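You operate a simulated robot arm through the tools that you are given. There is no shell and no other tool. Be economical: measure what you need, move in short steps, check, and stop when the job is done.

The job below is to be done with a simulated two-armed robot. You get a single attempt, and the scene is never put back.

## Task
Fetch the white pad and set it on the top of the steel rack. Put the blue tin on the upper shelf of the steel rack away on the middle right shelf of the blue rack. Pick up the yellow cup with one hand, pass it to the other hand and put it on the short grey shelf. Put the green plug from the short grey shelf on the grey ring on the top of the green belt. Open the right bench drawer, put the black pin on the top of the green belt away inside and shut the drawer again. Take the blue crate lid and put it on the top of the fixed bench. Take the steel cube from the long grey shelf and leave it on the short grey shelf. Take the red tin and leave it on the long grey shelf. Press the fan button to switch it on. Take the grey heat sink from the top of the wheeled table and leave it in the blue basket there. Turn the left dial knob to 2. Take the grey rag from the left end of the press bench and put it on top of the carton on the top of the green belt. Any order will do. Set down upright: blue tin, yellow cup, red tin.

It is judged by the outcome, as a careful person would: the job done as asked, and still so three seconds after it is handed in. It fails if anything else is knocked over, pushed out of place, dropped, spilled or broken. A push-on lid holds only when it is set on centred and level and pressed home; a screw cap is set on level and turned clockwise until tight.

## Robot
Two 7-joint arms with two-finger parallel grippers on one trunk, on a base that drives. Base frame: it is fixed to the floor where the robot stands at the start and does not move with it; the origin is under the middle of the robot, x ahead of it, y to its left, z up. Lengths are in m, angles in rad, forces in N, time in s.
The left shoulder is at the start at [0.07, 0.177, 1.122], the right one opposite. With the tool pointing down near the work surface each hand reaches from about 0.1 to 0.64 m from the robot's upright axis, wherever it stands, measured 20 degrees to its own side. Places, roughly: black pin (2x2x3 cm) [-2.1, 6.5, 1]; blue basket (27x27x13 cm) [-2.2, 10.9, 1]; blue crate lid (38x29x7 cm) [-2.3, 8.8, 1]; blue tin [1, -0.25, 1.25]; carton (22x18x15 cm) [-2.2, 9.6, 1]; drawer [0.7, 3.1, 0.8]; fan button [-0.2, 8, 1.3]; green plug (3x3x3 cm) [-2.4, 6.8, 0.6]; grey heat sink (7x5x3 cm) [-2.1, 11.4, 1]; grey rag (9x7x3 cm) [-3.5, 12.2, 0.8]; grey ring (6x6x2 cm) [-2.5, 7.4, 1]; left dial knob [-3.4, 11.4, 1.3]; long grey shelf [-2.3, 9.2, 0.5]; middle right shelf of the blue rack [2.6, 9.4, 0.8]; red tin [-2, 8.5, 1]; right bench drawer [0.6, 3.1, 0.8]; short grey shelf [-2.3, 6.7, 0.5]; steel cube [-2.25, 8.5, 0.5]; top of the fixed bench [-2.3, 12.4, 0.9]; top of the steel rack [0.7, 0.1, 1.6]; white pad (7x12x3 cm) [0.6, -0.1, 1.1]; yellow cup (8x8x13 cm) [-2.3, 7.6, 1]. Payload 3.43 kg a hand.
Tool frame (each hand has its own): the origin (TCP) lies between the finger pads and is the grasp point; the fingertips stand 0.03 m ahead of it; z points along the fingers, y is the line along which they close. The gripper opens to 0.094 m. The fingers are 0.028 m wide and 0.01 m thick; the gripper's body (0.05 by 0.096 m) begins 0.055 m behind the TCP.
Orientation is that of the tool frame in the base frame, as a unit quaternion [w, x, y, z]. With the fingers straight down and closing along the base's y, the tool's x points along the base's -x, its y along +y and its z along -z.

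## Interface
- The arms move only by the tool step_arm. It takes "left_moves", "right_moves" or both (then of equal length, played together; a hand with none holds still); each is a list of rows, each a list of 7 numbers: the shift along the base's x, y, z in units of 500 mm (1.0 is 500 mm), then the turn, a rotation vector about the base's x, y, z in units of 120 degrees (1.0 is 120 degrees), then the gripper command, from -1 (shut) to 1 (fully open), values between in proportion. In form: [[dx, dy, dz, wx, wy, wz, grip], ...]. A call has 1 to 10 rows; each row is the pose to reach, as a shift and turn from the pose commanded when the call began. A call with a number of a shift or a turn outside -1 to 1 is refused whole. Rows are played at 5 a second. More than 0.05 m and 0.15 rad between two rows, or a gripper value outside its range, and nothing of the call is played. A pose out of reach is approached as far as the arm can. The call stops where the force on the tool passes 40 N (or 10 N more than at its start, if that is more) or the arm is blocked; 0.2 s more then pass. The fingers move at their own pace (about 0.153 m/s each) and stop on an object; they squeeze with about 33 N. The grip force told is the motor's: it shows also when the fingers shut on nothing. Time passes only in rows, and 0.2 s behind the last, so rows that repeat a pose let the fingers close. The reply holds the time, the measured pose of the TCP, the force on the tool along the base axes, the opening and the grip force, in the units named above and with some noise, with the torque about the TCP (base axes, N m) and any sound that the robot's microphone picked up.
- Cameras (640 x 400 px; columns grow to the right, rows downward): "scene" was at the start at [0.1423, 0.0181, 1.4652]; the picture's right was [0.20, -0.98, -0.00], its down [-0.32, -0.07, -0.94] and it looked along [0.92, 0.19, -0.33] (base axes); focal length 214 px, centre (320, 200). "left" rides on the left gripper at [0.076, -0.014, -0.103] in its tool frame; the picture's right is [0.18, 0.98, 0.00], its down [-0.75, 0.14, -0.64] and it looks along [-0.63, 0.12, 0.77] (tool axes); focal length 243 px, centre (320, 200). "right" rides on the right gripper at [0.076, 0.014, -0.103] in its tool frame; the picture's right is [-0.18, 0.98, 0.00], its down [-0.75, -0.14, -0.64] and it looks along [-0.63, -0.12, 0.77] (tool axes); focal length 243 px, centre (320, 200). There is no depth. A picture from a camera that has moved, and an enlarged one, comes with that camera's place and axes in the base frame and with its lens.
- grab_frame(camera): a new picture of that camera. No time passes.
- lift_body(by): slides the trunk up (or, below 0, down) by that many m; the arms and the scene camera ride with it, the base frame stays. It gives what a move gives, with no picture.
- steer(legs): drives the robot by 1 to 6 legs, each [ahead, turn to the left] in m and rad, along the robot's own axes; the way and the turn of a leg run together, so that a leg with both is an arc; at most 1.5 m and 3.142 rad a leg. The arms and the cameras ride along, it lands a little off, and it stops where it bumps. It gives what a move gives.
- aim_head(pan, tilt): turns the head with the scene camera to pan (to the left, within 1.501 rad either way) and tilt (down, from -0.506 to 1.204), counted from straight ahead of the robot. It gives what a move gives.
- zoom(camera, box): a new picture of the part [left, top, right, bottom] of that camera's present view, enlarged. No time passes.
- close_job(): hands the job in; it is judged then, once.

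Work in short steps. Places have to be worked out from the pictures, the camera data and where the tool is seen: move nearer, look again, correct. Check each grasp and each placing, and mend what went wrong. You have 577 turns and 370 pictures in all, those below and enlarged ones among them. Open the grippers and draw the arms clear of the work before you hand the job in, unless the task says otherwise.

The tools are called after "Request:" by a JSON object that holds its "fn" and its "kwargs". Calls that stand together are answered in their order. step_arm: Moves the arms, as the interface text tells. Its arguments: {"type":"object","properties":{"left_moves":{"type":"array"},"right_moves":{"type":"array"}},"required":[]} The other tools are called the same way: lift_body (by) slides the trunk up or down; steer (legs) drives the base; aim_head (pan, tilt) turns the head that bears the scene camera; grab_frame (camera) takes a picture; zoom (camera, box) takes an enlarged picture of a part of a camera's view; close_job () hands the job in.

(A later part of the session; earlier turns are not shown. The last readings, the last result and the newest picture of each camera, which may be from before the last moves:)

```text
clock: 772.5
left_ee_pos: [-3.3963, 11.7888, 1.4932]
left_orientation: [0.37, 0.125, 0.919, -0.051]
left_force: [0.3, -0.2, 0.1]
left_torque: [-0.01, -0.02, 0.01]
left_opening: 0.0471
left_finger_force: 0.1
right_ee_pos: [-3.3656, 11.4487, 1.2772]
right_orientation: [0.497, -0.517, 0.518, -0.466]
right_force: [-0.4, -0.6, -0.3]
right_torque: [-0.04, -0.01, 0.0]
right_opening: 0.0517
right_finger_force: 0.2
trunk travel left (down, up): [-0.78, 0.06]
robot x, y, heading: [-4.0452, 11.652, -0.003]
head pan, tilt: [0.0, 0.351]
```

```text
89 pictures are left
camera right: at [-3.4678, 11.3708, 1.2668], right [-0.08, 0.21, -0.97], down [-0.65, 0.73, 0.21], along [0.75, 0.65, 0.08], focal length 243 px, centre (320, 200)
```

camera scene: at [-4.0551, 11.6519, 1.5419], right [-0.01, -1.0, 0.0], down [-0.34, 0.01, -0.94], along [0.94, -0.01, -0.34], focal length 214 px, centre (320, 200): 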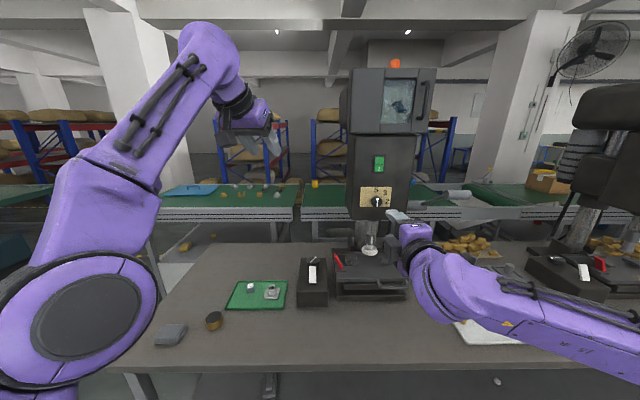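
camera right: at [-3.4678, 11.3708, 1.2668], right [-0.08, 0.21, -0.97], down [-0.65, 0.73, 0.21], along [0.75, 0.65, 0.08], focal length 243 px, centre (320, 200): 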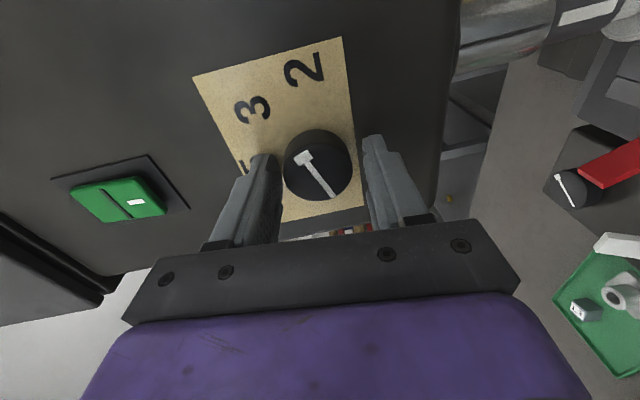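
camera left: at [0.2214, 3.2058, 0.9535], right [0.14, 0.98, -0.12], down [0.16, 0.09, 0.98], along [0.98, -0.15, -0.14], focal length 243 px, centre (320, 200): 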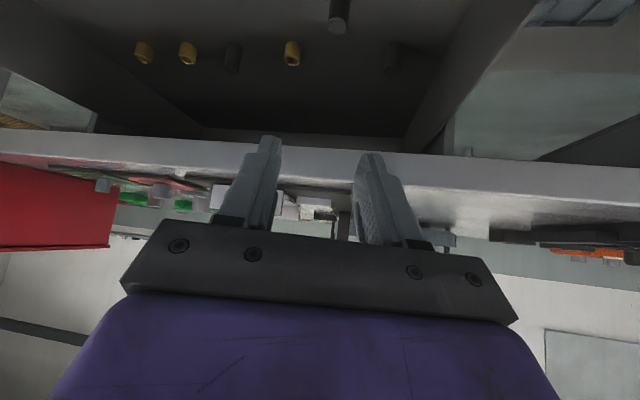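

About 38° remain to 2. I grip again and rotate 42°.

Request:
{"fn": "step_arm", "kwargs": {"right_moves": [[0, -0.004, 0.002, 0, 0, 0, -1], [0, -0.004, 0.002, 0, 0, 0, -1], [0, -0.004, 0.002, 0, 0, 0, -1], [0, -0.004, 0.002, 0.07, 0, 0, -1], [0, -0.004, 0.002, 0.14, 0, 0, -1], [0, -0.004, 0.002, 0.21, 0, 0, -1], [0, -0.004, 0.002, 0.28, 0, 0, -1], [0, -0.004, 0.002, 0.34, 0, 0, -1]]}}

Request:
{"fn": "grab_frame", "kwargs": {"camera": "right"}}

```text
clock: 774.4
left_ee_pos: [-3.3967, 11.7887, 1.4913]
left_orientation: [0.37, 0.126, 0.919, -0.052]
left_force: [0.0, -0.1, 0.0]
left_torque: [-0.01, 0.01, -0.02]
left_opening: 0.047
left_finger_force: 0.0
right_ee_pos: [-3.3657, 11.4456, 1.2778]
right_orientation: [0.648, -0.309, 0.648, -0.256]
right_force: [2.6, -2.1, 3.9]
right_torque: [-0.74, -0.62, -0.68]
right_opening: 0.0387
right_finger_force: 44.7
trunk travel left (down, up): [-0.78, 0.06]
robot x, y, heading: [-4.0437, 11.6579, 0.006]
head pan, tilt: [0.0, 0.351]
```

```text
88 pictures are left
camera right: at [-3.4676, 11.3934, 1.2186], right [-0.07, 0.8, -0.59], down [-0.65, 0.41, 0.64], along [0.75, 0.43, 0.49], focal length 243 px, centre (320, 200)
```

right: 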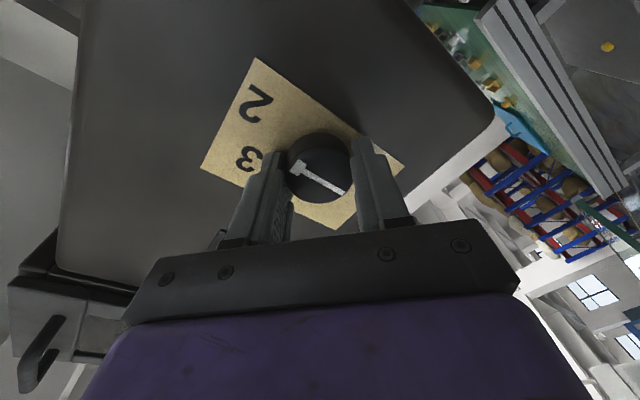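

Pointer is ~12° short of 2. A bit more.

Request:
{"fn": "step_arm", "kwargs": {"right_moves": [[0, 0, 0, 0.06, 0, 0, -1], [0, 0, 0, 0.11, 0, 0, -1], [0, 0, 0, 0.11, 0, 0, -1]]}}

Request:
{"fn": "step_arm", "kwargs": {"right_moves": [[0, 0, 0, 0, 0, 0, 0.1], [0, 0, 0, 0, 0, 0, 0.1], [-0.06, 0, 0, 0, 0, 0, 0.1], [-0.15, 0, 0, 0, 0, 0, 0.1], [-0.22, -0.02, 0, 0, 0, 0, 0.1], [-0.26, -0.1, -0.02, 0, 0, 0, 0.1]]}}

Request:
{"fn": "zoom", "kwargs": {"camera": "scene", "box": [340, 150, 440, 250]}}

```text
clock: 775.1
left_ee_pos: [-3.3973, 11.7876, 1.492]
left_orientation: [0.371, 0.126, 0.919, -0.05]
left_force: [0.2, -0.5, 0.2]
left_torque: [0.02, -0.01, 0.02]
left_opening: 0.047
left_finger_force: 0.1
right_ee_pos: [-3.3657, 11.4458, 1.278]
right_orientation: [0.679, -0.232, 0.673, -0.181]
right_force: [5.4, -6.7, 10.2]
right_torque: [-0.49, -1.23, -0.64]
right_opening: 0.0383
right_finger_force: 45.1
trunk travel left (down, up): [-0.78, 0.06]
robot x, y, heading: [-4.0451, 11.6529, 0.002]
head pan, tilt: [0.0, 0.351]
```

```text
clock: 776.5
left_ee_pos: [-3.3947, 11.7883, 1.4924]
left_orientation: [0.371, 0.125, 0.919, -0.051]
left_force: [-0.5, -0.4, 0.8]
left_torque: [0.02, -0.01, -0.01]
left_opening: 0.0468
left_finger_force: 0.1
right_ee_pos: [-3.4663, 11.4588, 1.2913]
right_orientation: [0.676, -0.235, 0.675, -0.181]
right_force: [0.1, -0.6, -0.2]
right_torque: [-0.02, 0.03, -0.01]
right_opening: 0.0515
right_finger_force: 0.0
right hand out of reach, approached as far as the arm can: row 4, 5, 6
trunk travel left (down, up): [-0.78, 0.06]
robot x, y, heading: [-4.047, 11.6562, 0.001]
head pan, tilt: [0.0, 0.351]
```

```text
4.00 times, centred on (390, 200) of scene
camera zoom: at [-3.8982, 11.6546, 1.5418], right [0.0, -1.0, 0.0], down [-0.34, 0.0, -0.94], along [0.94, 0.0, -0.34], focal length 858 px, centre (40, 200)
```

zoom: 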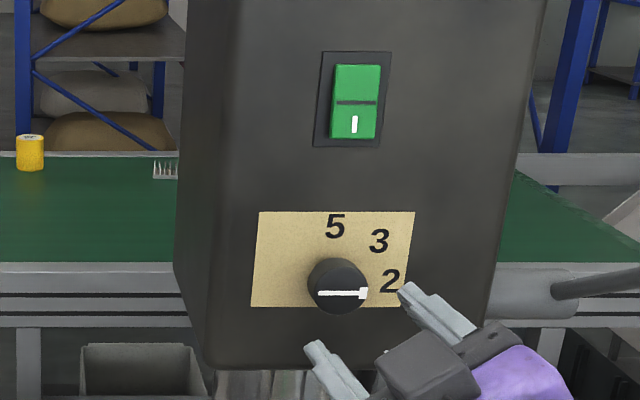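

The dial points to 2. Next the rag at ≈(−3.48, 12.19): I back off and shift to y≈12.1.

Request:
{"fn": "steer", "kwargs": {"legs": [[-0.22, 0], [0, 1.57], [0.42, 0], [0, -1.57]]}}

Request:
{"fn": "aim_head", "kwargs": {"pan": 0, "tilt": 0.7}}

Request:
{"fn": "grab_frame", "kwargs": {"camera": "scene"}}

```text
clock: 788.2
left_ee_pos: [-3.6352, 12.2383, 1.4928]
left_orientation: [0.371, 0.105, 0.922, -0.043]
left_force: [0.0, -0.1, 0.0]
left_torque: [-0.01, -0.02, -0.01]
left_opening: 0.0467
left_finger_force: 0.0
right_ee_pos: [-3.6908, 11.9054, 1.2927]
right_orientation: [0.68, -0.251, 0.669, -0.165]
right_force: [-0.3, -1.1, -1.1]
right_torque: [-0.01, -0.03, -0.02]
right_opening: 0.0517
right_finger_force: 0.0
trunk travel left (down, up): [-0.78, 0.06]
robot x, y, heading: [-4.2727, 12.0776, 0.046]
head pan, tilt: [0.0, 0.351]
```

```text
clock: 789.0
left_ee_pos: [-3.635, 12.2389, 1.4929]
left_orientation: [0.371, 0.105, 0.922, -0.043]
left_force: [-1.4, 0.1, 0.3]
left_torque: [0.01, -0.03, 0.01]
left_opening: 0.0471
left_finger_force: 0.0
right_ee_pos: [-3.6893, 11.9048, 1.2928]
right_orientation: [0.68, -0.249, 0.669, -0.167]
right_force: [0.2, 0.0, -0.5]
right_torque: [-0.02, -0.01, 0.05]
right_opening: 0.0517
right_finger_force: 0.0
trunk travel left (down, up): [-0.78, 0.06]
robot x, y, heading: [-4.2739, 12.0801, 0.046]
head pan, tilt: [0.0, 0.7]
```

```text
86 pictures are left
camera scene: at [-4.1385, 12.082, 1.5105], right [0.04, -1.0, 0.0], down [-0.64, -0.03, -0.77], along [0.76, 0.03, -0.64], focal length 214 px, centre (320, 200)
```

scene: 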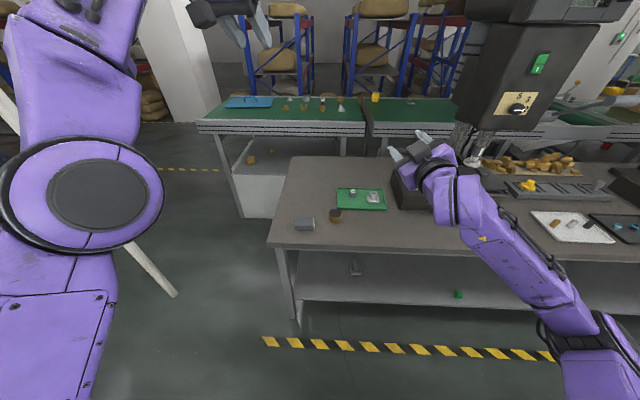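

Request:
{"fn": "zoom", "kwargs": {"camera": "scene", "box": [265, 185, 355, 255]}}

```text
5.71 times, centred on (310, 220) of scene
camera zoom: at [-4.1385, 12.082, 1.5105], right [0.04, -1.0, 0.0], down [-0.64, -0.03, -0.77], along [0.76, 0.03, -0.64], focal length 1226 px, centre (377, 86)
```

zoom: 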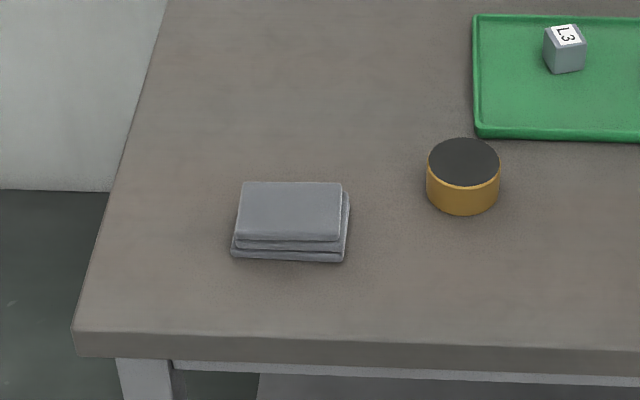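

The rag is folded, 9 cm along y and 7 cm along x, at ≈(−3.494, 12.173). I'll grip it across x with the left hand pointing down and yawed 90°. First drive closer and turn the hand vertical.

Request:
{"fn": "steer", "kwargs": {"legs": [[0.17, -0.045]]}}

Request:
{"fn": "step_arm", "kwargs": {"left_moves": [[-0.01, -0.01, -0.07, 0, 0.05, 0, 0.5], [-0.02, -0.02, -0.15, 0, 0.1, 0, 0.5], [-0.03, -0.03, -0.23, 0, 0.15, 0, 0.5], [-0.04, -0.04, -0.31, 0, 0.2, 0, 0.5], [-0.05, -0.05, -0.39, 0, 0.25, 0, 0.5], [-0.06, -0.06, -0.47, 0, 0.3, 0, 0.5], [-0.07, -0.07, -0.55, 0, 0.36, 0, 0.5], [-0.07, -0.07, -0.6, 0, 0.37, 0, 0.5]]}}

Request:
{"fn": "step_arm", "kwargs": {"left_moves": [[0, 0, 0, 0, 0, -0.07, 1], [0, 0, 0, 0, 0, -0.14, 1], [0, 0, 0, 0, 0, -0.21, 1], [0, 0, 0, 0, 0, -0.28, 1], [0, 0, 0, 0, 0, -0.35, 1], [0, 0, 0, 0, 0, -0.42, 1], [0, 0, 0, 0, 0, -0.49, 1], [0, 0, 0, 0, 0, -0.56, 1], [0, 0, 0, 0, 0, -0.63, 1], [0, 0, 0, 0, 0, -0.69, 1]]}}

Request:
{"fn": "grab_frame", "kwargs": {"camera": "left"}}

```text
clock: 790.5
left_ee_pos: [-3.4601, 12.2101, 1.4952]
left_orientation: [0.372, 0.128, 0.918, -0.053]
left_force: [-0.5, -0.2, -0.1]
left_torque: [-0.01, 0.0, -0.03]
left_opening: 0.0468
left_finger_force: 0.0
right_ee_pos: [-3.5308, 11.8803, 1.2946]
right_orientation: [0.677, -0.232, 0.674, -0.183]
right_force: [-0.2, -0.7, 0.4]
right_torque: [0.0, -0.01, -0.01]
right_opening: 0.0518
right_finger_force: 0.0
trunk travel left (down, up): [-0.78, 0.06]
robot x, y, heading: [-4.1046, 12.0797, -0.008]
head pan, tilt: [0.0, 0.7]
```

```text
clock: 792.3
left_ee_pos: [-3.4543, 12.1669, 1.2027]
left_orientation: [-0.005, 0.098, 0.99, -0.097]
left_force: [0.5, -1.1, -0.4]
left_torque: [0.01, 0.01, -0.01]
left_opening: 0.0702
left_finger_force: 0.1
left hand out of reach, approached as far as the arm can: row 1, 2, 3, 4, 5, 6, 7, 8
right_ee_pos: [-3.5277, 11.8794, 1.2927]
right_orientation: [0.676, -0.233, 0.675, -0.182]
right_force: [0.2, -0.1, -0.2]
right_torque: [0.04, 0.02, 0.0]
right_opening: 0.0517
right_finger_force: 0.0
trunk travel left (down, up): [-0.78, 0.06]
robot x, y, heading: [-4.1026, 12.0828, -0.007]
head pan, tilt: [0.0, 0.7]
```

```text
clock: 794.5
left_ee_pos: [-3.4897, 12.1769, 1.1946]
left_orientation: [-0.067, 0.73, 0.677, -0.07]
left_force: [-0.4, 0.3, -0.1]
left_torque: [-0.03, 0.02, -0.02]
left_opening: 0.0939
left_finger_force: 0.1
left hand out of reach, approached as far as the arm can: row 1, 2, 3, 4, 5, 6, 7, 8, 9, 10
right_ee_pos: [-3.5288, 11.8787, 1.2933]
right_orientation: [0.676, -0.233, 0.675, -0.182]
right_force: [-0.4, 0.2, 0.5]
right_torque: [0.03, -0.02, 0.02]
right_opening: 0.0516
right_finger_force: 0.0
trunk travel left (down, up): [-0.78, 0.06]
robot x, y, heading: [-4.104, 12.0823, -0.001]
head pan, tilt: [0.0, 0.7]
```

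```text
84 pictures are left
camera left: at [-3.4786, 12.2549, 1.2981], right [0.98, 0.11, -0.19], down [0.21, -0.76, 0.61], along [-0.08, -0.64, -0.77], focal length 243 px, centre (320, 200)
```

left: 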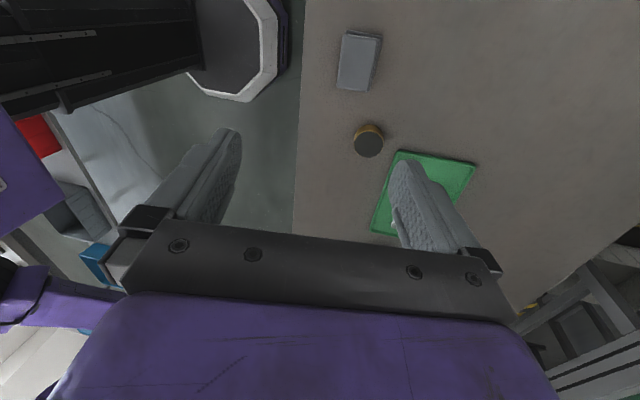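

Rag at ≈(−3.497, 12.177), top ≈0.84; the hand is right above. I correct the 11° tilt and go down.

Request:
{"fn": "step_arm", "kwargs": {"left_moves": [[-0.004, 0, -0.07, 0, -0.04, 0, 1], [-0.008, 0, -0.16, 0, -0.08, 0, 1], [-0.014, 0, -0.25, 0, -0.093, 0, 1], [-0.014, 0, -0.34, 0, -0.093, 0, 1], [-0.014, 0, -0.43, 0, -0.093, 0, 1], [-0.014, 0, -0.52, 0, -0.093, 0, 1], [-0.014, 0, -0.55, 0, -0.093, 0, 1]]}}

Request:
{"fn": "grab_frame", "kwargs": {"camera": "left"}}

```text
clock: 796.1
left_ee_pos: [-3.4387, 12.1562, 0.9097]
left_orientation: [-0.001, 0.732, 0.681, 0.001]
left_force: [-0.5, 0.0, -0.5]
left_torque: [-0.02, -0.03, -0.04]
left_opening: 0.094
left_finger_force: 0.0
left hand out of reach, approached as far as the arm can: row 1, 2, 3, 4, 5, 6, 7
right_ee_pos: [-3.5288, 11.8806, 1.2922]
right_orientation: [0.676, -0.233, 0.675, -0.183]
right_force: [1.0, 0.1, 0.2]
right_torque: [0.04, -0.04, -0.02]
right_opening: 0.0517
right_finger_force: 0.0
trunk travel left (down, up): [-0.78, 0.06]
robot x, y, heading: [-4.1003, 12.0794, -0.007]
head pan, tilt: [0.0, 0.7]
```

```text
83 pictures are left
camera left: at [-3.4477, 12.2347, 1.012], right [0.99, 0.11, 0.0], down [0.09, -0.76, 0.64], along [0.07, -0.64, -0.77], focal length 243 px, centre (320, 200)
```

left: 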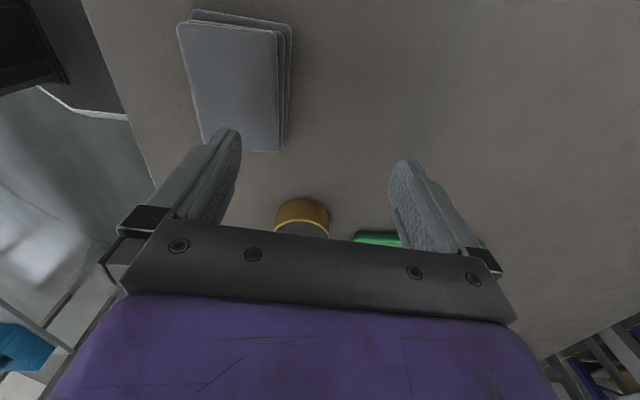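

The arm settles 6 cm further out, so I back the base 6 cm to bring the hand over the rag.

Request:
{"fn": "steer", "kwargs": {"legs": [[-0.06, 0]]}}

Request:
{"fn": "step_arm", "kwargs": {"left_moves": [[0, 0.03, 0, 0, 0, 0, 1], [0, 0.054, 0, 0, 0, 0, 1], [0, 0.054, 0, 0, 0, 0, 1]]}}

Request:
{"fn": "grab_frame", "kwargs": {"camera": "left"}}

```text
clock: 797.0
left_ee_pos: [-3.4956, 12.1579, 0.9087]
left_orientation: [-0.003, 0.732, 0.681, 0.0]
left_force: [-0.3, 1.0, -0.6]
left_torque: [-0.03, -0.02, 0.01]
left_opening: 0.094
left_finger_force: 0.1
right_ee_pos: [-3.5847, 11.8808, 1.2913]
right_orientation: [0.675, -0.234, 0.675, -0.183]
right_force: [-0.3, 0.2, 0.6]
right_torque: [0.01, -0.05, 0.0]
right_opening: 0.0517
right_finger_force: 0.1
trunk travel left (down, up): [-0.78, 0.06]
robot x, y, heading: [-4.1614, 12.0824, -0.008]
head pan, tilt: [0.0, 0.7]
```

```text
clock: 797.8
left_ee_pos: [-3.4913, 12.1848, 0.9107]
left_orientation: [-0.003, 0.731, 0.683, 0.0]
left_force: [-0.5, -0.3, -0.5]
left_torque: [0.02, 0.01, 0.0]
left_opening: 0.0936
left_finger_force: 0.1
left hand out of reach, approached as far as the arm can: row 1, 2, 3
right_ee_pos: [-3.5889, 11.8792, 1.2941]
right_orientation: [0.677, -0.234, 0.674, -0.181]
right_force: [-1.0, -0.8, -1.2]
right_torque: [-0.01, -0.01, 0.0]
right_opening: 0.0518
right_finger_force: 0.0
trunk travel left (down, up): [-0.78, 0.06]
robot x, y, heading: [-4.1618, 12.083, -0.006]
head pan, tilt: [0.0, 0.7]
```

```text
82 pictures are left
camera left: at [-3.5006, 12.2627, 1.0122], right [0.99, 0.12, 0.0], down [0.09, -0.76, 0.64], along [0.07, -0.64, -0.77], focal length 243 px, centre (320, 200)
```

left: 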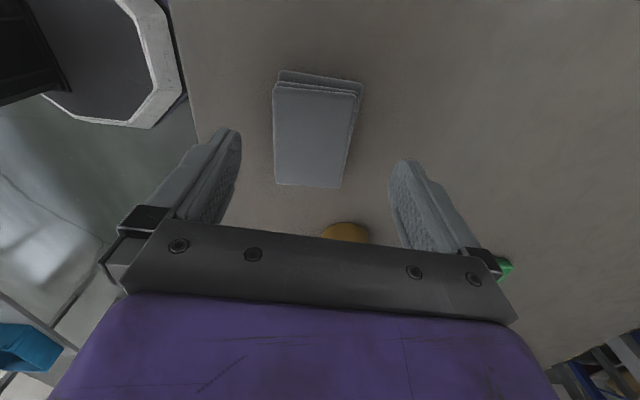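

Centred over the rag. Lower to the bench and close.

Request:
{"fn": "step_arm", "kwargs": {"left_moves": [[-0.006, 0, -0.05, 0, 0, 0, 1], [-0.008, -0.004, -0.09, 0, 0, 0, 1], [-0.008, -0.004, -0.115, 0, 0, 0, 1], [-0.008, -0.004, -0.13, 0, 0, 0, 1], [-0.008, -0.004, -0.13, 0, 0, 0, -1], [-0.008, -0.004, -0.13, 0, 0, 0, -1], [-0.008, -0.004, -0.13, 0, 0, 0, -1]]}}

Request:
{"fn": "grab_frame", "kwargs": {"camera": "left"}}

```text
clock: 799.4
left_ee_pos: [-3.5049, 12.1842, 0.8506]
left_orientation: [0.001, 0.733, 0.681, 0.004]
left_force: [-1.3, -0.8, 24.3]
left_torque: [-0.12, 0.72, 0.06]
left_opening: 0.0658
left_finger_force: 33.1
right_ee_pos: [-3.5912, 11.8793, 1.2934]
right_orientation: [0.677, -0.232, 0.674, -0.184]
right_force: [0.2, 1.0, 0.2]
right_torque: [-0.01, 0.01, -0.01]
right_opening: 0.0518
right_finger_force: 0.1
trunk travel left (down, up): [-0.78, 0.06]
robot x, y, heading: [-4.1589, 12.0753, -0.011]
head pan, tilt: [0.0, 0.7]
```

```text
81 pictures are left
camera left: at [-3.5145, 12.2614, 0.9523], right [0.99, 0.11, 0.01], down [0.08, -0.76, 0.64], along [0.08, -0.64, -0.77], focal length 243 px, centre (320, 200)
```

left: 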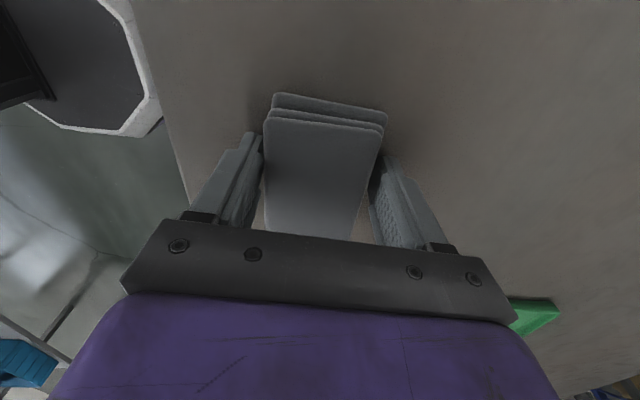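

Rag gripped (66 mm). I lift it and drive back around the bench end.

Request:
{"fn": "step_arm", "kwargs": {"left_moves": [[0, 0, 0.09, 0, 0, 0, -1], [0, 0, 0.18, 0, 0, 0, -1], [0, 0, 0.27, 0, 0, 0, -1], [0, 0, 0.36, 0, 0, 0, -1], [0, 0, 0.45, 0, 0, 0, -1], [0, 0, 0.54, 0, 0, 0, -1]]}}

Request:
{"fn": "steer", "kwargs": {"legs": [[-0.08, 0], [0, 1.58], [1.5, 0], [0.25, 0], [0, -1.57]]}}

Request:
{"fn": "aim_head", "kwargs": {"pan": 0, "tilt": 0.4}}

Request:
{"fn": "grab_frame", "kwargs": {"camera": "scene"}}

```text
clock: 800.8
left_ee_pos: [-3.4946, 12.1803, 1.1138]
left_orientation: [-0.002, 0.732, 0.681, 0.001]
left_force: [-0.2, 0.4, -0.3]
left_torque: [0.02, 0.04, 0.02]
left_opening: 0.0658
left_finger_force: 32.7
left hand out of reach, approached as far as the arm can: row 1, 2, 3, 4, 5, 6
right_ee_pos: [-3.5875, 11.881, 1.2919]
right_orientation: [0.676, -0.234, 0.675, -0.182]
right_force: [0.1, -0.2, -0.8]
right_torque: [-0.01, -0.01, 0.01]
right_opening: 0.0518
right_finger_force: 0.0
trunk travel left (down, up): [-0.78, 0.06]
robot x, y, heading: [-4.163, 12.0819, -0.004]
head pan, tilt: [0.0, 0.7]
```

```text
clock: 817.8
left_ee_pos: [-3.5303, 13.9106, 1.1138]
left_orientation: [-0.002, 0.732, 0.681, 0.001]
left_force: [-0.8, 0.0, -0.9]
left_torque: [0.0, 0.01, 0.04]
left_opening: 0.0654
left_finger_force: 33.4
right_ee_pos: [-3.6258, 13.6105, 1.2916]
right_orientation: [0.676, -0.233, 0.675, -0.183]
right_force: [-0.5, 0.7, 0.0]
right_torque: [-0.02, 0.0, 0.03]
right_opening: 0.0518
right_finger_force: 0.0
trunk travel left (down, up): [-0.78, 0.06]
robot x, y, heading: [-4.198, 13.807, -0.008]
head pan, tilt: [0.0, 0.7]
```

```text
clock: 818.6
left_ee_pos: [-3.5313, 13.911, 1.1143]
left_orientation: [-0.002, 0.732, 0.682, 0.001]
left_force: [-0.1, 0.9, -0.4]
left_torque: [-0.01, 0.03, 0.02]
left_opening: 0.0655
left_finger_force: 33.4
right_ee_pos: [-3.6261, 13.6109, 1.2926]
right_orientation: [0.676, -0.232, 0.675, -0.183]
right_force: [0.2, -0.2, 0.0]
right_torque: [0.0, 0.0, 0.02]
right_opening: 0.0515
right_finger_force: 0.1
trunk travel left (down, up): [-0.78, 0.06]
robot x, y, heading: [-4.1989, 13.8106, -0.001]
head pan, tilt: [0.0, 0.4]
```

```text
80 pictures are left
camera scene: at [-4.0567, 13.809, 1.5372], right [0.0, -1.0, 0.0], down [-0.39, 0.0, -0.92], along [0.92, 0.0, -0.39], focal length 214 px, centre (320, 200)
```

scene: 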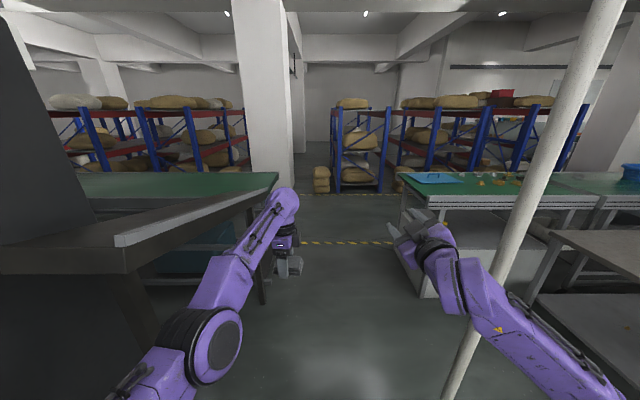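

The way is clear between pole and counter. I drive back to the aisle.

Request:
{"fn": "steer", "kwargs": {"legs": [[1.5, -0.03], [1.5, 0.02], [0.3, 0]]}}

Request:
{"fn": "steer", "kwargs": {"legs": [[0, -1.56], [1.5, 0], [0.95, 0], [0, -1.57]]}}

Request:
{"fn": "aim_head", "kwargs": {"pan": 0, "tilt": 0.55}}

Request:
{"fn": "grab_frame", "kwargs": {"camera": "scene"}}

```text
clock: 834.8
left_ee_pos: [-0.2064, 13.7544, 1.1162]
left_orientation: [-0.002, 0.742, 0.67, 0.001]
left_force: [-0.2, 0.3, 0.1]
left_torque: [-0.01, 0.0, 0.0]
left_opening: 0.0653
left_finger_force: 33.2
right_ee_pos: [-0.3094, 13.457, 1.2926]
right_orientation: [0.674, -0.223, 0.678, -0.193]
right_force: [-1.2, 0.4, 0.1]
right_torque: [-0.02, -0.03, 0.0]
right_opening: 0.0517
right_finger_force: 0.0
trunk travel left (down, up): [-0.78, 0.06]
robot x, y, heading: [-0.8785, 13.675, -0.037]
head pan, tilt: [0.0, 0.4]
```

```text
clock: 854.4
left_ee_pos: [-1.7101, 11.1884, 1.1148]
left_orientation: [-0.001, -0.656, 0.754, -0.002]
left_force: [0.2, -0.7, -0.6]
left_torque: [0.03, 0.01, -0.07]
left_opening: 0.0655
left_finger_force: 33.1
right_ee_pos: [-1.597, 11.4807, 1.2932]
right_orientation: [-0.205, 0.682, 0.21, -0.67]
right_force: [0.7, -0.4, 0.4]
right_torque: [0.01, -0.03, 0.03]
right_opening: 0.052
right_finger_force: 0.1
trunk travel left (down, up): [-0.78, 0.06]
robot x, y, heading: [-1.0329, 11.2442, 3.073]
head pan, tilt: [0.0, 0.4]
```

```text
clock: 855.1
left_ee_pos: [-1.711, 11.1881, 1.1152]
left_orientation: [0.0, -0.657, 0.754, -0.001]
left_force: [-0.2, -0.9, -1.8]
left_torque: [-0.01, 0.06, 0.03]
left_opening: 0.0656
left_finger_force: 33.2
right_ee_pos: [-1.5977, 11.4811, 1.2917]
right_orientation: [-0.205, 0.682, 0.211, -0.67]
right_force: [-0.7, -0.7, 0.2]
right_torque: [-0.01, 0.02, -0.01]
right_opening: 0.0519
right_finger_force: 0.0
trunk travel left (down, up): [-0.78, 0.06]
robot x, y, heading: [-1.0338, 11.2402, 3.068]
head pan, tilt: [0.0, 0.55]
```

```text
79 pictures are left
camera scene: at [-1.1753, 11.253, 1.5236], right [0.07, 1.0, 0.0], down [0.52, -0.04, -0.85], along [-0.85, 0.06, -0.52], focal length 214 px, centre (320, 200)
```

scene: 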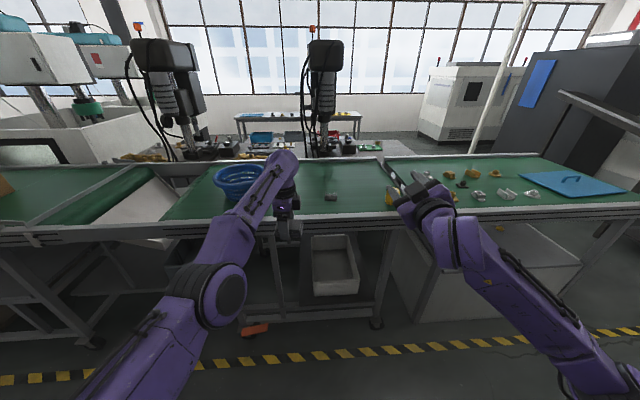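

I see the basket and heat sink on the wheeled table. I un-roll and pitch the right hand down while still in the aisle.

Request:
{"fn": "step_arm", "kwargs": {"right_moves": [[0, 0, 0, -0.07, 0, 0, 0.5], [0, 0, 0, -0.14, 0, 0, 0.5], [0, 0, 0, -0.21, 0, 0, 0.5], [0, 0, 0, -0.283, 0, 0, 0.5]]}}

Request:
{"fn": "step_arm", "kwargs": {"right_moves": [[0, 0, 0, 0, -0.07, 0, 0.5], [0, 0, -0.02, 0, -0.14, 0, 0.5], [0, 0, -0.04, 0, -0.21, 0, 0.5], [0, -0.02, -0.06, 0, -0.28, 0, 0.5], [0, -0.04, -0.08, 0, -0.35, 0, 0.5], [0, -0.06, -0.1, 0, -0.41, 0, 0.5]]}}

Request:
{"fn": "steer", "kwargs": {"legs": [[0.5, 0.06]]}}

Request:
{"fn": "grab_frame", "kwargs": {"camera": "right"}}

Request:
{"fn": "grab_frame", "kwargs": {"camera": "scene"}}

```text
refused: row 4 steps farther than a row can; nothing moved
```

```text
clock: 856.5
left_ee_pos: [-1.7119, 11.1872, 1.1136]
left_orientation: [0.0, -0.657, 0.754, -0.001]
left_force: [-0.3, 0.7, -0.5]
left_torque: [0.01, -0.02, -0.04]
left_opening: 0.0655
left_finger_force: 33.7
right_ee_pos: [-1.5962, 11.4482, 1.241]
right_orientation: [-0.099, 0.899, 0.277, -0.324]
right_force: [0.0, -0.1, -0.1]
right_torque: [0.02, 0.0, 0.01]
right_opening: 0.0706
right_finger_force: 0.1
trunk travel left (down, up): [-0.78, 0.06]
robot x, y, heading: [-1.0393, 11.2418, 3.069]
head pan, tilt: [0.0, 0.55]
```

```text
clock: 859.5
left_ee_pos: [-2.2239, 11.1508, 1.1147]
left_orientation: [-0.001, -0.686, 0.728, -0.002]
left_force: [0.3, 0.1, -1.1]
left_torque: [-0.02, -0.02, -0.01]
left_opening: 0.0655
left_finger_force: 33.4
right_ee_pos: [-2.1307, 11.4195, 1.2422]
right_orientation: [-0.086, 0.887, 0.313, -0.329]
right_force: [0.2, -0.1, -0.5]
right_torque: [0.01, -0.02, 0.0]
right_opening: 0.0703
right_finger_force: 0.1
trunk travel left (down, up): [-0.78, 0.06]
robot x, y, heading: [-1.5611, 11.2597, -3.13]
head pan, tilt: [0.0, 0.55]
```

```text
78 pictures are left
camera right: at [-2.0144, 11.4605, 1.2754], right [0.38, -0.89, -0.25], down [-0.1, -0.31, 0.94], along [-0.92, -0.33, -0.21], focal length 243 px, centre (320, 200)
```

right: 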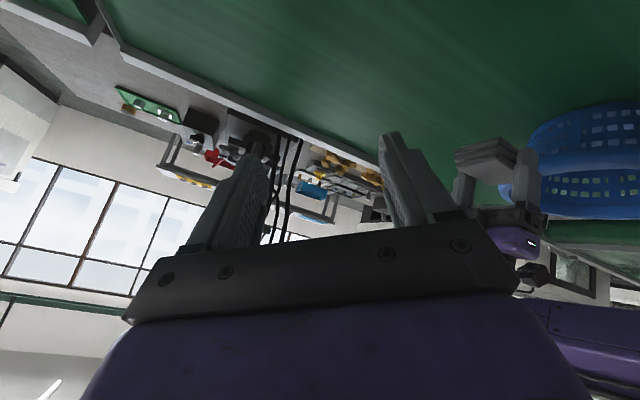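

```text
77 pictures are left
camera scene: at [-1.695, 11.2573, 1.5237], right [-0.01, 1.0, 0.0], down [0.52, 0.01, -0.85], along [-0.85, -0.01, -0.52], focal length 214 px, centre (320, 200)
```

scene: 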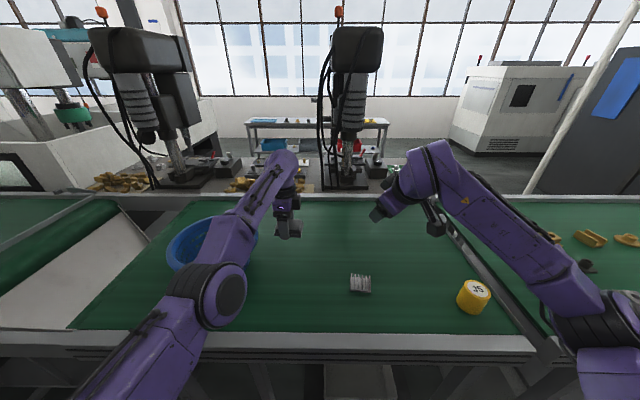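

The un-roll call had been refused. I un-roll now and move above the heat sink (≈(−2.124, 11.377)).

Request:
{"fn": "step_arm", "kwargs": {"right_moves": [[0.01, -0.02, -0.04, -0.04, -0.003, -0.048, 1], [0.02, -0.04, -0.09, -0.08, -0.007, -0.096, 1], [0.03, -0.06, -0.15, -0.12, -0.01, -0.144, 1], [0.04, -0.08, -0.21, -0.16, -0.014, -0.192, 1], [0.05, -0.09, -0.27, -0.202, -0.017, -0.244, 1], [0.06, -0.09, -0.31, -0.202, -0.017, -0.244, 1]]}}

Request:
{"fn": "grab_frame", "kwargs": {"camera": "right"}}

Request:
{"fn": "zoom", "kwargs": {"camera": "scene", "box": [310, 240, 420, 330]}}

```text
clock: 860.9
left_ee_pos: [-2.225, 11.151, 1.1148]
left_orientation: [0.0, -0.686, 0.728, -0.002]
left_force: [0.0, -0.1, -0.1]
left_torque: [0.02, 0.0, 0.0]
left_opening: 0.0656
left_finger_force: 32.6
right_ee_pos: [-2.1002, 11.3731, 1.0869]
right_orientation: [0.027, 0.94, 0.005, -0.339]
right_force: [-0.7, 0.1, -0.6]
right_torque: [0.0, 0.01, 0.01]
right_opening: 0.0939
right_finger_force: 0.1
trunk travel left (down, up): [-0.78, 0.06]
robot x, y, heading: [-1.5557, 11.255, -3.138]
head pan, tilt: [0.0, 0.55]
```

```text
76 pictures are left
camera right: at [-1.976, 11.3652, 1.117], right [-0.11, -0.98, 0.16], down [-0.18, 0.18, 0.97], along [-0.98, 0.08, -0.19], focal length 243 px, centre (320, 200)
```

right: 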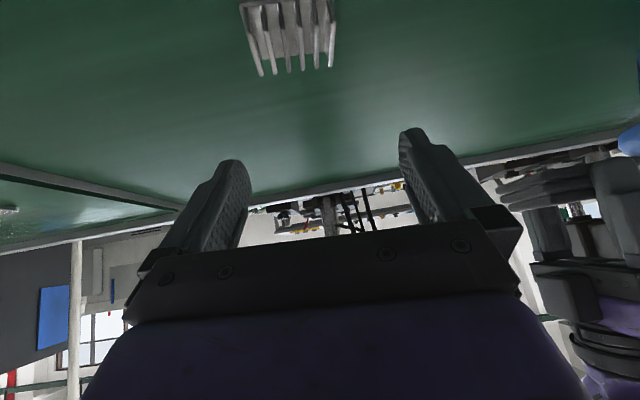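

```text
4.44 times, centred on (365, 285) of scene
camera zoom: at [-1.6957, 11.2577, 1.5236], right [-0.01, 1.0, 0.0], down [0.52, 0.0, -0.85], along [-0.85, -0.01, -0.52], focal length 953 px, centre (120, -178)
```

zoom: 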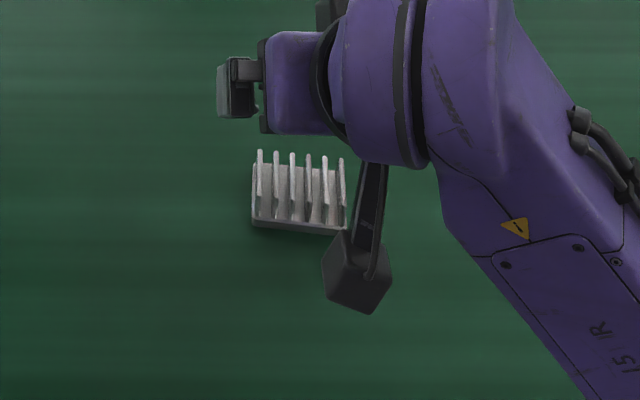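

Heat sink centre ≈(−2.13, 11.377). I lower around it and close.

Request:
{"fn": "step_arm", "kwargs": {"right_moves": [[-0.01, 0.004, -0.07, 0, 0, 0, 1], [-0.02, 0.008, -0.15, 0, 0, 0, 1], [-0.026, 0.01, -0.2, 0, 0, 0, 1], [-0.026, 0.01, -0.23, 0, 0, 0, 1], [-0.026, 0.01, -0.24, 0, 0, 0, 1]]}}

Request:
{"fn": "grab_frame", "kwargs": {"camera": "right"}}

```text
clock: 862.1
left_ee_pos: [-2.224, 11.1493, 1.1145]
left_orientation: [0.0, -0.685, 0.728, -0.002]
left_force: [0.4, 0.7, -0.6]
left_torque: [0.01, -0.04, -0.01]
left_opening: 0.0656
left_finger_force: 33.2
right_ee_pos: [-2.0887, 11.3376, 1.0094]
right_orientation: [0.023, 0.941, 0.008, -0.339]
right_force: [0.4, -0.2, -0.3]
right_torque: [0.01, 0.02, -0.01]
right_opening: 0.0939
right_finger_force: 0.0
right hand out of reach, approached as far as the arm can: row 1, 2, 3, 4, 5
trunk travel left (down, up): [-0.78, 0.06]
robot x, y, heading: [-1.5555, 11.2559, -3.131]
head pan, tilt: [0.0, 0.55]
```

```text
74 pictures are left
camera right: at [-1.9642, 11.3278, 1.0403], right [-0.11, -0.98, 0.16], down [-0.18, 0.17, 0.97], along [-0.98, 0.08, -0.19], focal length 243 px, centre (320, 200)
```

right: 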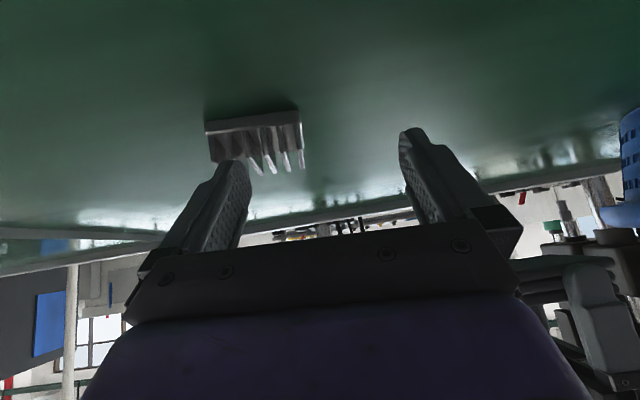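

The arm is too folded here. I raise the hand, back the base 0.1 m and reach further out.

Request:
{"fn": "step_arm", "kwargs": {"right_moves": [[0, 0.03, 0.06, 0, 0, 0, 1], [0, 0.07, 0.12, 0, 0, 0, 1]]}}

Request:
{"fn": "steer", "kwargs": {"legs": [[-0.1, 0]]}}

Request:
{"fn": "step_arm", "kwargs": {"right_moves": [[-0.08, 0.01, 0, 0, 0, 0, 1], [-0.16, 0.02, 0, 0, 0, 0, 1], [-0.23, 0.02, -0.02, 0, 0, 0, 1], [-0.23, 0.02, -0.06, 0, 0, 0, 1]]}}

Request:
{"fn": "grab_frame", "kwargs": {"camera": "right"}}

```text
clock: 862.7
left_ee_pos: [-2.2236, 11.1498, 1.1147]
left_orientation: [-0.001, -0.687, 0.727, -0.003]
left_force: [-0.1, 0.3, 0.3]
left_torque: [-0.02, 0.01, 0.0]
left_opening: 0.0656
left_finger_force: 33.2
right_ee_pos: [-2.0855, 11.3719, 1.0684]
right_orientation: [0.025, 0.94, 0.006, -0.339]
right_force: [0.5, 1.0, -0.2]
right_torque: [-0.04, 0.03, -0.02]
right_opening: 0.0941
right_finger_force: 0.1
trunk travel left (down, up): [-0.78, 0.06]
robot x, y, heading: [-1.554, 11.2608, -3.135]
head pan, tilt: [0.0, 0.55]
```

```text
clock: 863.9
left_ee_pos: [-2.1225, 11.1507, 1.114]
left_orientation: [-0.001, -0.687, 0.727, -0.002]
left_force: [0.0, -0.8, -0.9]
left_torque: [0.0, -0.01, 0.0]
left_opening: 0.0657
left_finger_force: 32.6
right_ee_pos: [-1.9834, 11.3727, 1.0697]
right_orientation: [0.025, 0.941, 0.007, -0.338]
right_force: [1.3, 0.1, 0.6]
right_torque: [0.01, -0.02, -0.03]
right_opening: 0.0941
right_finger_force: 0.0
trunk travel left (down, up): [-0.78, 0.06]
robot x, y, heading: [-1.4525, 11.2592, -3.132]
head pan, tilt: [0.0, 0.55]
```

```text
clock: 864.9
left_ee_pos: [-2.1223, 11.1496, 1.1141]
left_orientation: [0.0, -0.687, 0.726, -0.003]
left_force: [-0.7, 0.1, -0.4]
left_torque: [0.01, -0.06, 0.02]
left_opening: 0.0655
left_finger_force: 32.8
right_ee_pos: [-2.093, 11.3705, 1.0684]
right_orientation: [0.009, 0.945, 0.022, -0.327]
right_force: [-0.2, 0.4, -0.4]
right_torque: [0.0, 0.02, 0.01]
right_opening: 0.0941
right_finger_force: 0.1
right hand out of reach, approached as far as the arm can: row 1, 2, 3, 4
trunk travel left (down, up): [-0.78, 0.06]
robot x, y, heading: [-1.4544, 11.2613, -3.132]
head pan, tilt: [0.0, 0.55]
```

```text
73 pictures are left
camera right: at [-1.9698, 11.3626, 1.1018], right [-0.1, -0.99, 0.12], down [-0.2, 0.13, 0.97], along [-0.97, 0.07, -0.22], focal length 243 px, centre (320, 200)
```

right: 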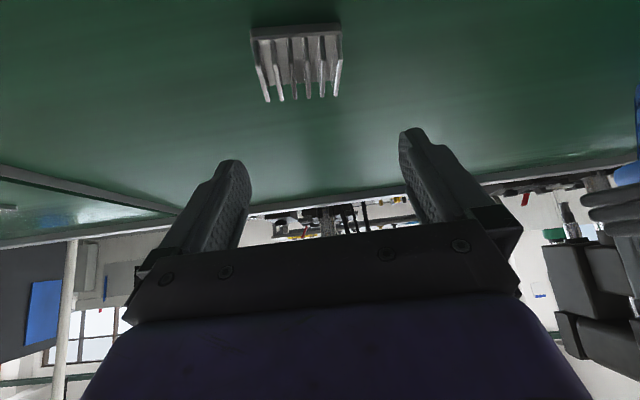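

Request:
{"fn": "step_arm", "kwargs": {"right_moves": [[-0.02, 0.008, -0.05, 0, 0, 0, 1], [-0.036, 0.014, -0.11, 0, 0, 0, 1], [-0.036, 0.014, -0.165, 0, 0, 0, 1], [-0.036, 0.014, -0.165, 0, 0, 0, 1]]}}

Request:
{"fn": "grab_frame", "kwargs": {"camera": "right"}}

```text
clock: 865.9
left_ee_pos: [-2.1228, 11.1508, 1.1141]
left_orientation: [-0.001, -0.687, 0.727, -0.002]
left_force: [-0.3, 0.1, 0.3]
left_torque: [0.02, -0.01, 0.06]
left_opening: 0.0653
left_finger_force: 33.1
right_ee_pos: [-2.102, 11.3722, 1.0142]
right_orientation: [-0.008, 0.95, 0.039, -0.311]
right_force: [0.6, 0.5, 0.7]
right_torque: [0.0, 0.01, 0.0]
right_opening: 0.0941
right_finger_force: 0.0
right hand out of reach, approached as far as the arm can: row 1, 2, 3, 4
trunk travel left (down, up): [-0.78, 0.06]
robot x, y, heading: [-1.4527, 11.2622, -3.135]
head pan, tilt: [0.0, 0.55]
```

```text
72 pictures are left
camera right: at [-1.9794, 11.3654, 1.0515], right [-0.08, -0.99, 0.07], down [-0.23, 0.09, 0.97], along [-0.97, 0.06, -0.24], focal length 243 px, centre (320, 200)
```

right: 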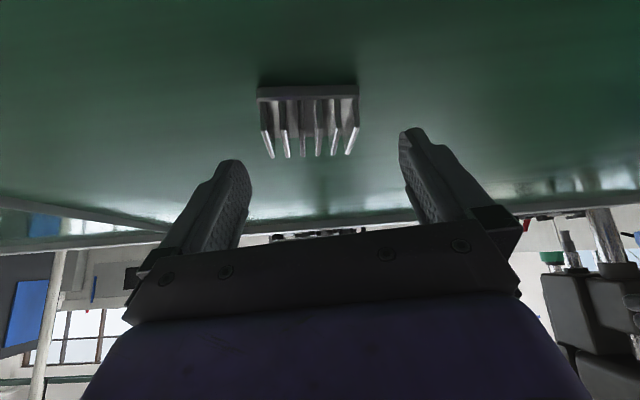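

I use base and trunk instead: 1.5 cm ahead and 4.5 cm down.

Request:
{"fn": "steer", "kwargs": {"legs": [[0.018, 0]]}}

Request:
{"fn": "lift_body", "kwargs": {"by": -0.042}}

Request:
{"fn": "grab_frame", "kwargs": {"camera": "right"}}

```text
clock: 866.7
left_ee_pos: [-2.1368, 11.1496, 1.118]
left_orientation: [-0.001, -0.686, 0.727, 0.0]
left_force: [0.4, 0.9, -0.7]
left_torque: [0.01, 0.03, -0.01]
left_opening: 0.0656
left_finger_force: 32.8
right_ee_pos: [-2.1176, 11.371, 1.0178]
right_orientation: [-0.008, 0.949, 0.039, -0.313]
right_force: [-0.5, -0.3, 0.8]
right_torque: [0.0, 0.02, 0.01]
right_opening: 0.0941
right_finger_force: 0.1
trunk travel left (down, up): [-0.78, 0.06]
robot x, y, heading: [-1.4752, 11.261, -3.126]
head pan, tilt: [0.0, 0.55]
```

```text
clock: 867.7
left_ee_pos: [-2.1399, 11.1501, 1.073]
left_orientation: [-0.003, -0.687, 0.727, -0.002]
left_force: [-0.5, 0.3, 0.2]
left_torque: [0.01, 0.02, 0.03]
left_opening: 0.0656
left_finger_force: 33.1
right_ee_pos: [-2.1198, 11.3718, 0.9825]
right_orientation: [-0.006, 0.946, 0.038, -0.321]
right_force: [6.7, 0.3, 9.6]
right_torque: [-0.51, -0.18, 0.35]
right_opening: 0.0939
right_finger_force: 0.0
trunk travel left (down, up): [-0.738, 0.102]
robot x, y, heading: [-1.4722, 11.2607, -3.13]
head pan, tilt: [0.0, 0.55]
stopped: the force on the tool passed its limit at 42 N (the readings are from after the stop); the commanded pose is now the measured one
```

```text
71 pictures are left
camera right: at [-1.9971, 11.3653, 1.0167], right [-0.08, -0.99, 0.08], down [-0.22, 0.09, 0.97], along [-0.97, 0.06, -0.22], focal length 243 px, centre (320, 200)
```

right: 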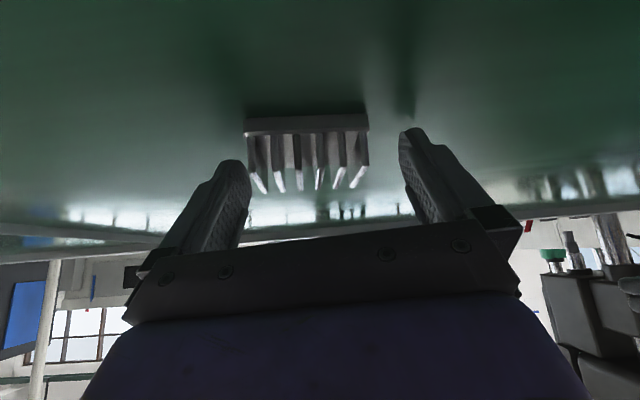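

Fingertips touch the table (≈0.95) with the sink between them. I ease up 2 mm and close.

Request:
{"fn": "step_arm", "kwargs": {"right_moves": [[0, 0.004, 0.006, 0, 0, 0, 1], [0, 0.006, 0.006, 0, 0, 0, -1], [0, 0.006, 0.006, 0, 0, 0, -1], [0, 0.006, 0.006, 0, 0, 0, -1]]}}

Request:
{"fn": "lift_body", "kwargs": {"by": 0.1}}

Request:
{"fn": "grab_frame", "kwargs": {"camera": "right"}}

```text
clock: 868.7
left_ee_pos: [-2.141, 11.1505, 1.0734]
left_orientation: [0.0, -0.687, 0.727, -0.002]
left_force: [-0.2, 0.7, 0.0]
left_torque: [-0.02, 0.0, 0.01]
left_opening: 0.0655
left_finger_force: 33.5
right_ee_pos: [-2.1206, 11.3758, 0.9828]
right_orientation: [-0.007, 0.948, 0.038, -0.316]
right_force: [0.1, 0.0, 0.1]
right_torque: [-0.01, 0.03, 0.0]
right_opening: 0.0645
right_finger_force: 33.2
trunk travel left (down, up): [-0.738, 0.102]
robot x, y, heading: [-1.4737, 11.2608, -3.127]
head pan, tilt: [0.0, 0.55]
```

```text
clock: 870.0
left_ee_pos: [-2.14, 11.1494, 1.1727]
left_orientation: [-0.001, -0.687, 0.727, -0.002]
left_force: [0.0, -0.6, -0.5]
left_torque: [0.02, -0.02, -0.02]
left_opening: 0.0652
left_finger_force: 32.9
right_ee_pos: [-2.1222, 11.3759, 1.0821]
right_orientation: [-0.008, 0.947, 0.037, -0.319]
right_force: [0.3, -0.3, -1.7]
right_torque: [-0.02, -0.02, 0.01]
right_opening: 0.0645
right_finger_force: 33.0
trunk travel left (down, up): [-0.838, 0.002]
robot x, y, heading: [-1.4706, 11.2609, -3.127]
head pan, tilt: [0.0, 0.55]
```

```text
70 pictures are left
camera right: at [-1.9986, 11.3682, 1.1182], right [-0.08, -0.99, 0.07], down [-0.22, 0.09, 0.97], along [-0.97, 0.06, -0.23], focal length 243 px, centre (320, 200)
```

right: 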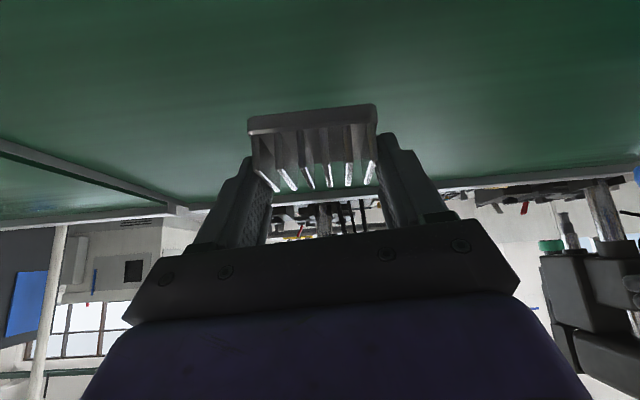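

Heat sink held. I raise it, back off and shift to the basket (y≈10.9).

Request:
{"fn": "step_arm", "kwargs": {"right_moves": [[0, 0, 0.08, 0, 0, 0, -1], [0, 0, 0.16, 0, 0, 0, -1], [0, 0, 0.24, 0, 0, 0, -1], [0, 0, 0.28, 0, 0, 0, -1]]}}

Request:
{"fn": "steer", "kwargs": {"legs": [[-0.5, 0], [0, 1.56], [0.45, 0], [0, -1.56]]}}

Request:
{"fn": "aim_head", "kwargs": {"pan": 0, "tilt": 0.6}}

Request:
{"fn": "grab_frame", "kwargs": {"camera": "scene"}}

```text
clock: 871.0
left_ee_pos: [-2.1404, 11.1497, 1.1738]
left_orientation: [0.0, -0.687, 0.727, -0.001]
left_force: [-0.2, -0.3, -0.4]
left_torque: [0.02, 0.01, -0.02]
left_opening: 0.0654
left_finger_force: 32.8
right_ee_pos: [-2.1212, 11.376, 1.2223]
right_orientation: [-0.008, 0.947, 0.038, -0.318]
right_force: [-0.2, 0.0, -1.8]
right_torque: [-0.03, -0.01, 0.02]
right_opening: 0.0643
right_finger_force: 33.2
trunk travel left (down, up): [-0.838, 0.002]
robot x, y, heading: [-1.4695, 11.2593, -3.135]
head pan, tilt: [0.0, 0.55]
```

```text
clock: 883.8
left_ee_pos: [-1.6695, 10.7366, 1.1729]
left_orientation: [-0.001, -0.672, 0.74, -0.001]
left_force: [0.4, 0.3, 0.1]
left_torque: [-0.02, 0.03, 0.02]
left_opening: 0.0656
left_finger_force: 33.0
right_ee_pos: [-1.6419, 10.9598, 1.2218]
right_orientation: [-0.015, 0.948, 0.018, -0.318]
right_force: [0.1, 0.1, -2.7]
right_torque: [-0.02, 0.0, -0.02]
right_opening: 0.0645
right_finger_force: 33.3
trunk travel left (down, up): [-0.838, 0.002]
robot x, y, heading: [-0.9979, 10.8176, 3.11]
head pan, tilt: [0.0, 0.55]
```

```text
clock: 884.4
left_ee_pos: [-1.6704, 10.7347, 1.1729]
left_orientation: [-0.001, -0.672, 0.741, -0.002]
left_force: [0.3, -0.4, -1.0]
left_torque: [0.01, -0.03, 0.02]
left_opening: 0.0655
left_finger_force: 33.2
right_ee_pos: [-1.6413, 10.9593, 1.2223]
right_orientation: [-0.014, 0.948, 0.018, -0.318]
right_force: [-0.4, 0.0, -0.4]
right_torque: [0.02, -0.01, -0.01]
right_opening: 0.0644
right_finger_force: 32.8
trunk travel left (down, up): [-0.838, 0.002]
robot x, y, heading: [-0.9975, 10.8153, 3.111]
head pan, tilt: [0.0, 0.6]
```

```text
69 pictures are left
camera scene: at [-1.136, 10.8213, 1.5777], right [0.03, 1.0, 0.0], down [0.56, -0.02, -0.82], along [-0.82, 0.03, -0.57], focal length 214 px, centre (320, 200)
```

scene: 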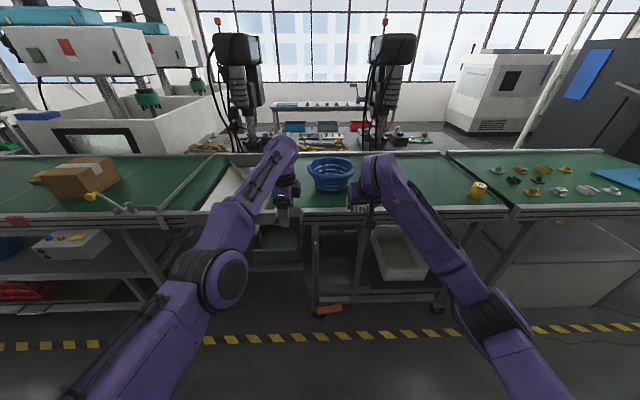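

Basket centre ≈(−2.19, 10.917). I drive in so the right hand is above it.

Request:
{"fn": "steer", "kwargs": {"legs": [[0.56, 0.03]]}}

Request:
{"fn": "grab_frame", "kwargs": {"camera": "scene"}}

```text
clock: 887.5
left_ee_pos: [-2.2041, 10.7103, 1.1737]
left_orientation: [-0.001, -0.688, 0.726, 0.0]
left_force: [-0.2, 0.7, -0.3]
left_torque: [-0.01, 0.0, -0.01]
left_opening: 0.0655
left_finger_force: 33.4
right_ee_pos: [-2.1862, 10.936, 1.2234]
right_orientation: [-0.007, 0.947, 0.04, -0.318]
right_force: [0.6, -0.4, -1.1]
right_torque: [-0.02, -0.01, -0.02]
right_opening: 0.0643
right_finger_force: 32.9
trunk travel left (down, up): [-0.838, 0.002]
robot x, y, heading: [-1.5408, 10.8197, -3.128]
head pan, tilt: [0.0, 0.6]
```

```text
68 pictures are left
camera scene: at [-1.6747, 10.82, 1.5779], right [-0.01, 1.0, 0.0], down [0.56, 0.01, -0.83], along [-0.83, -0.01, -0.56], focal length 214 px, centre (320, 200)
```

scene: 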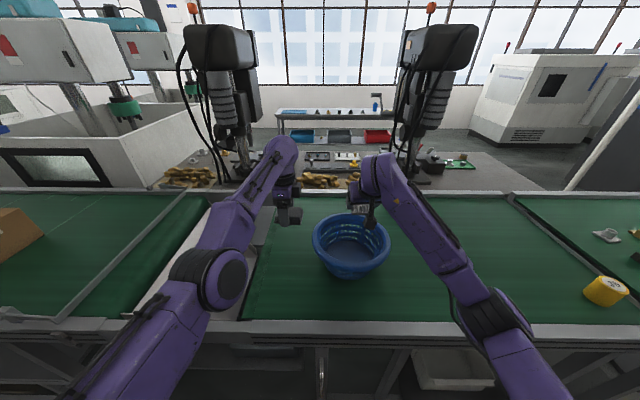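

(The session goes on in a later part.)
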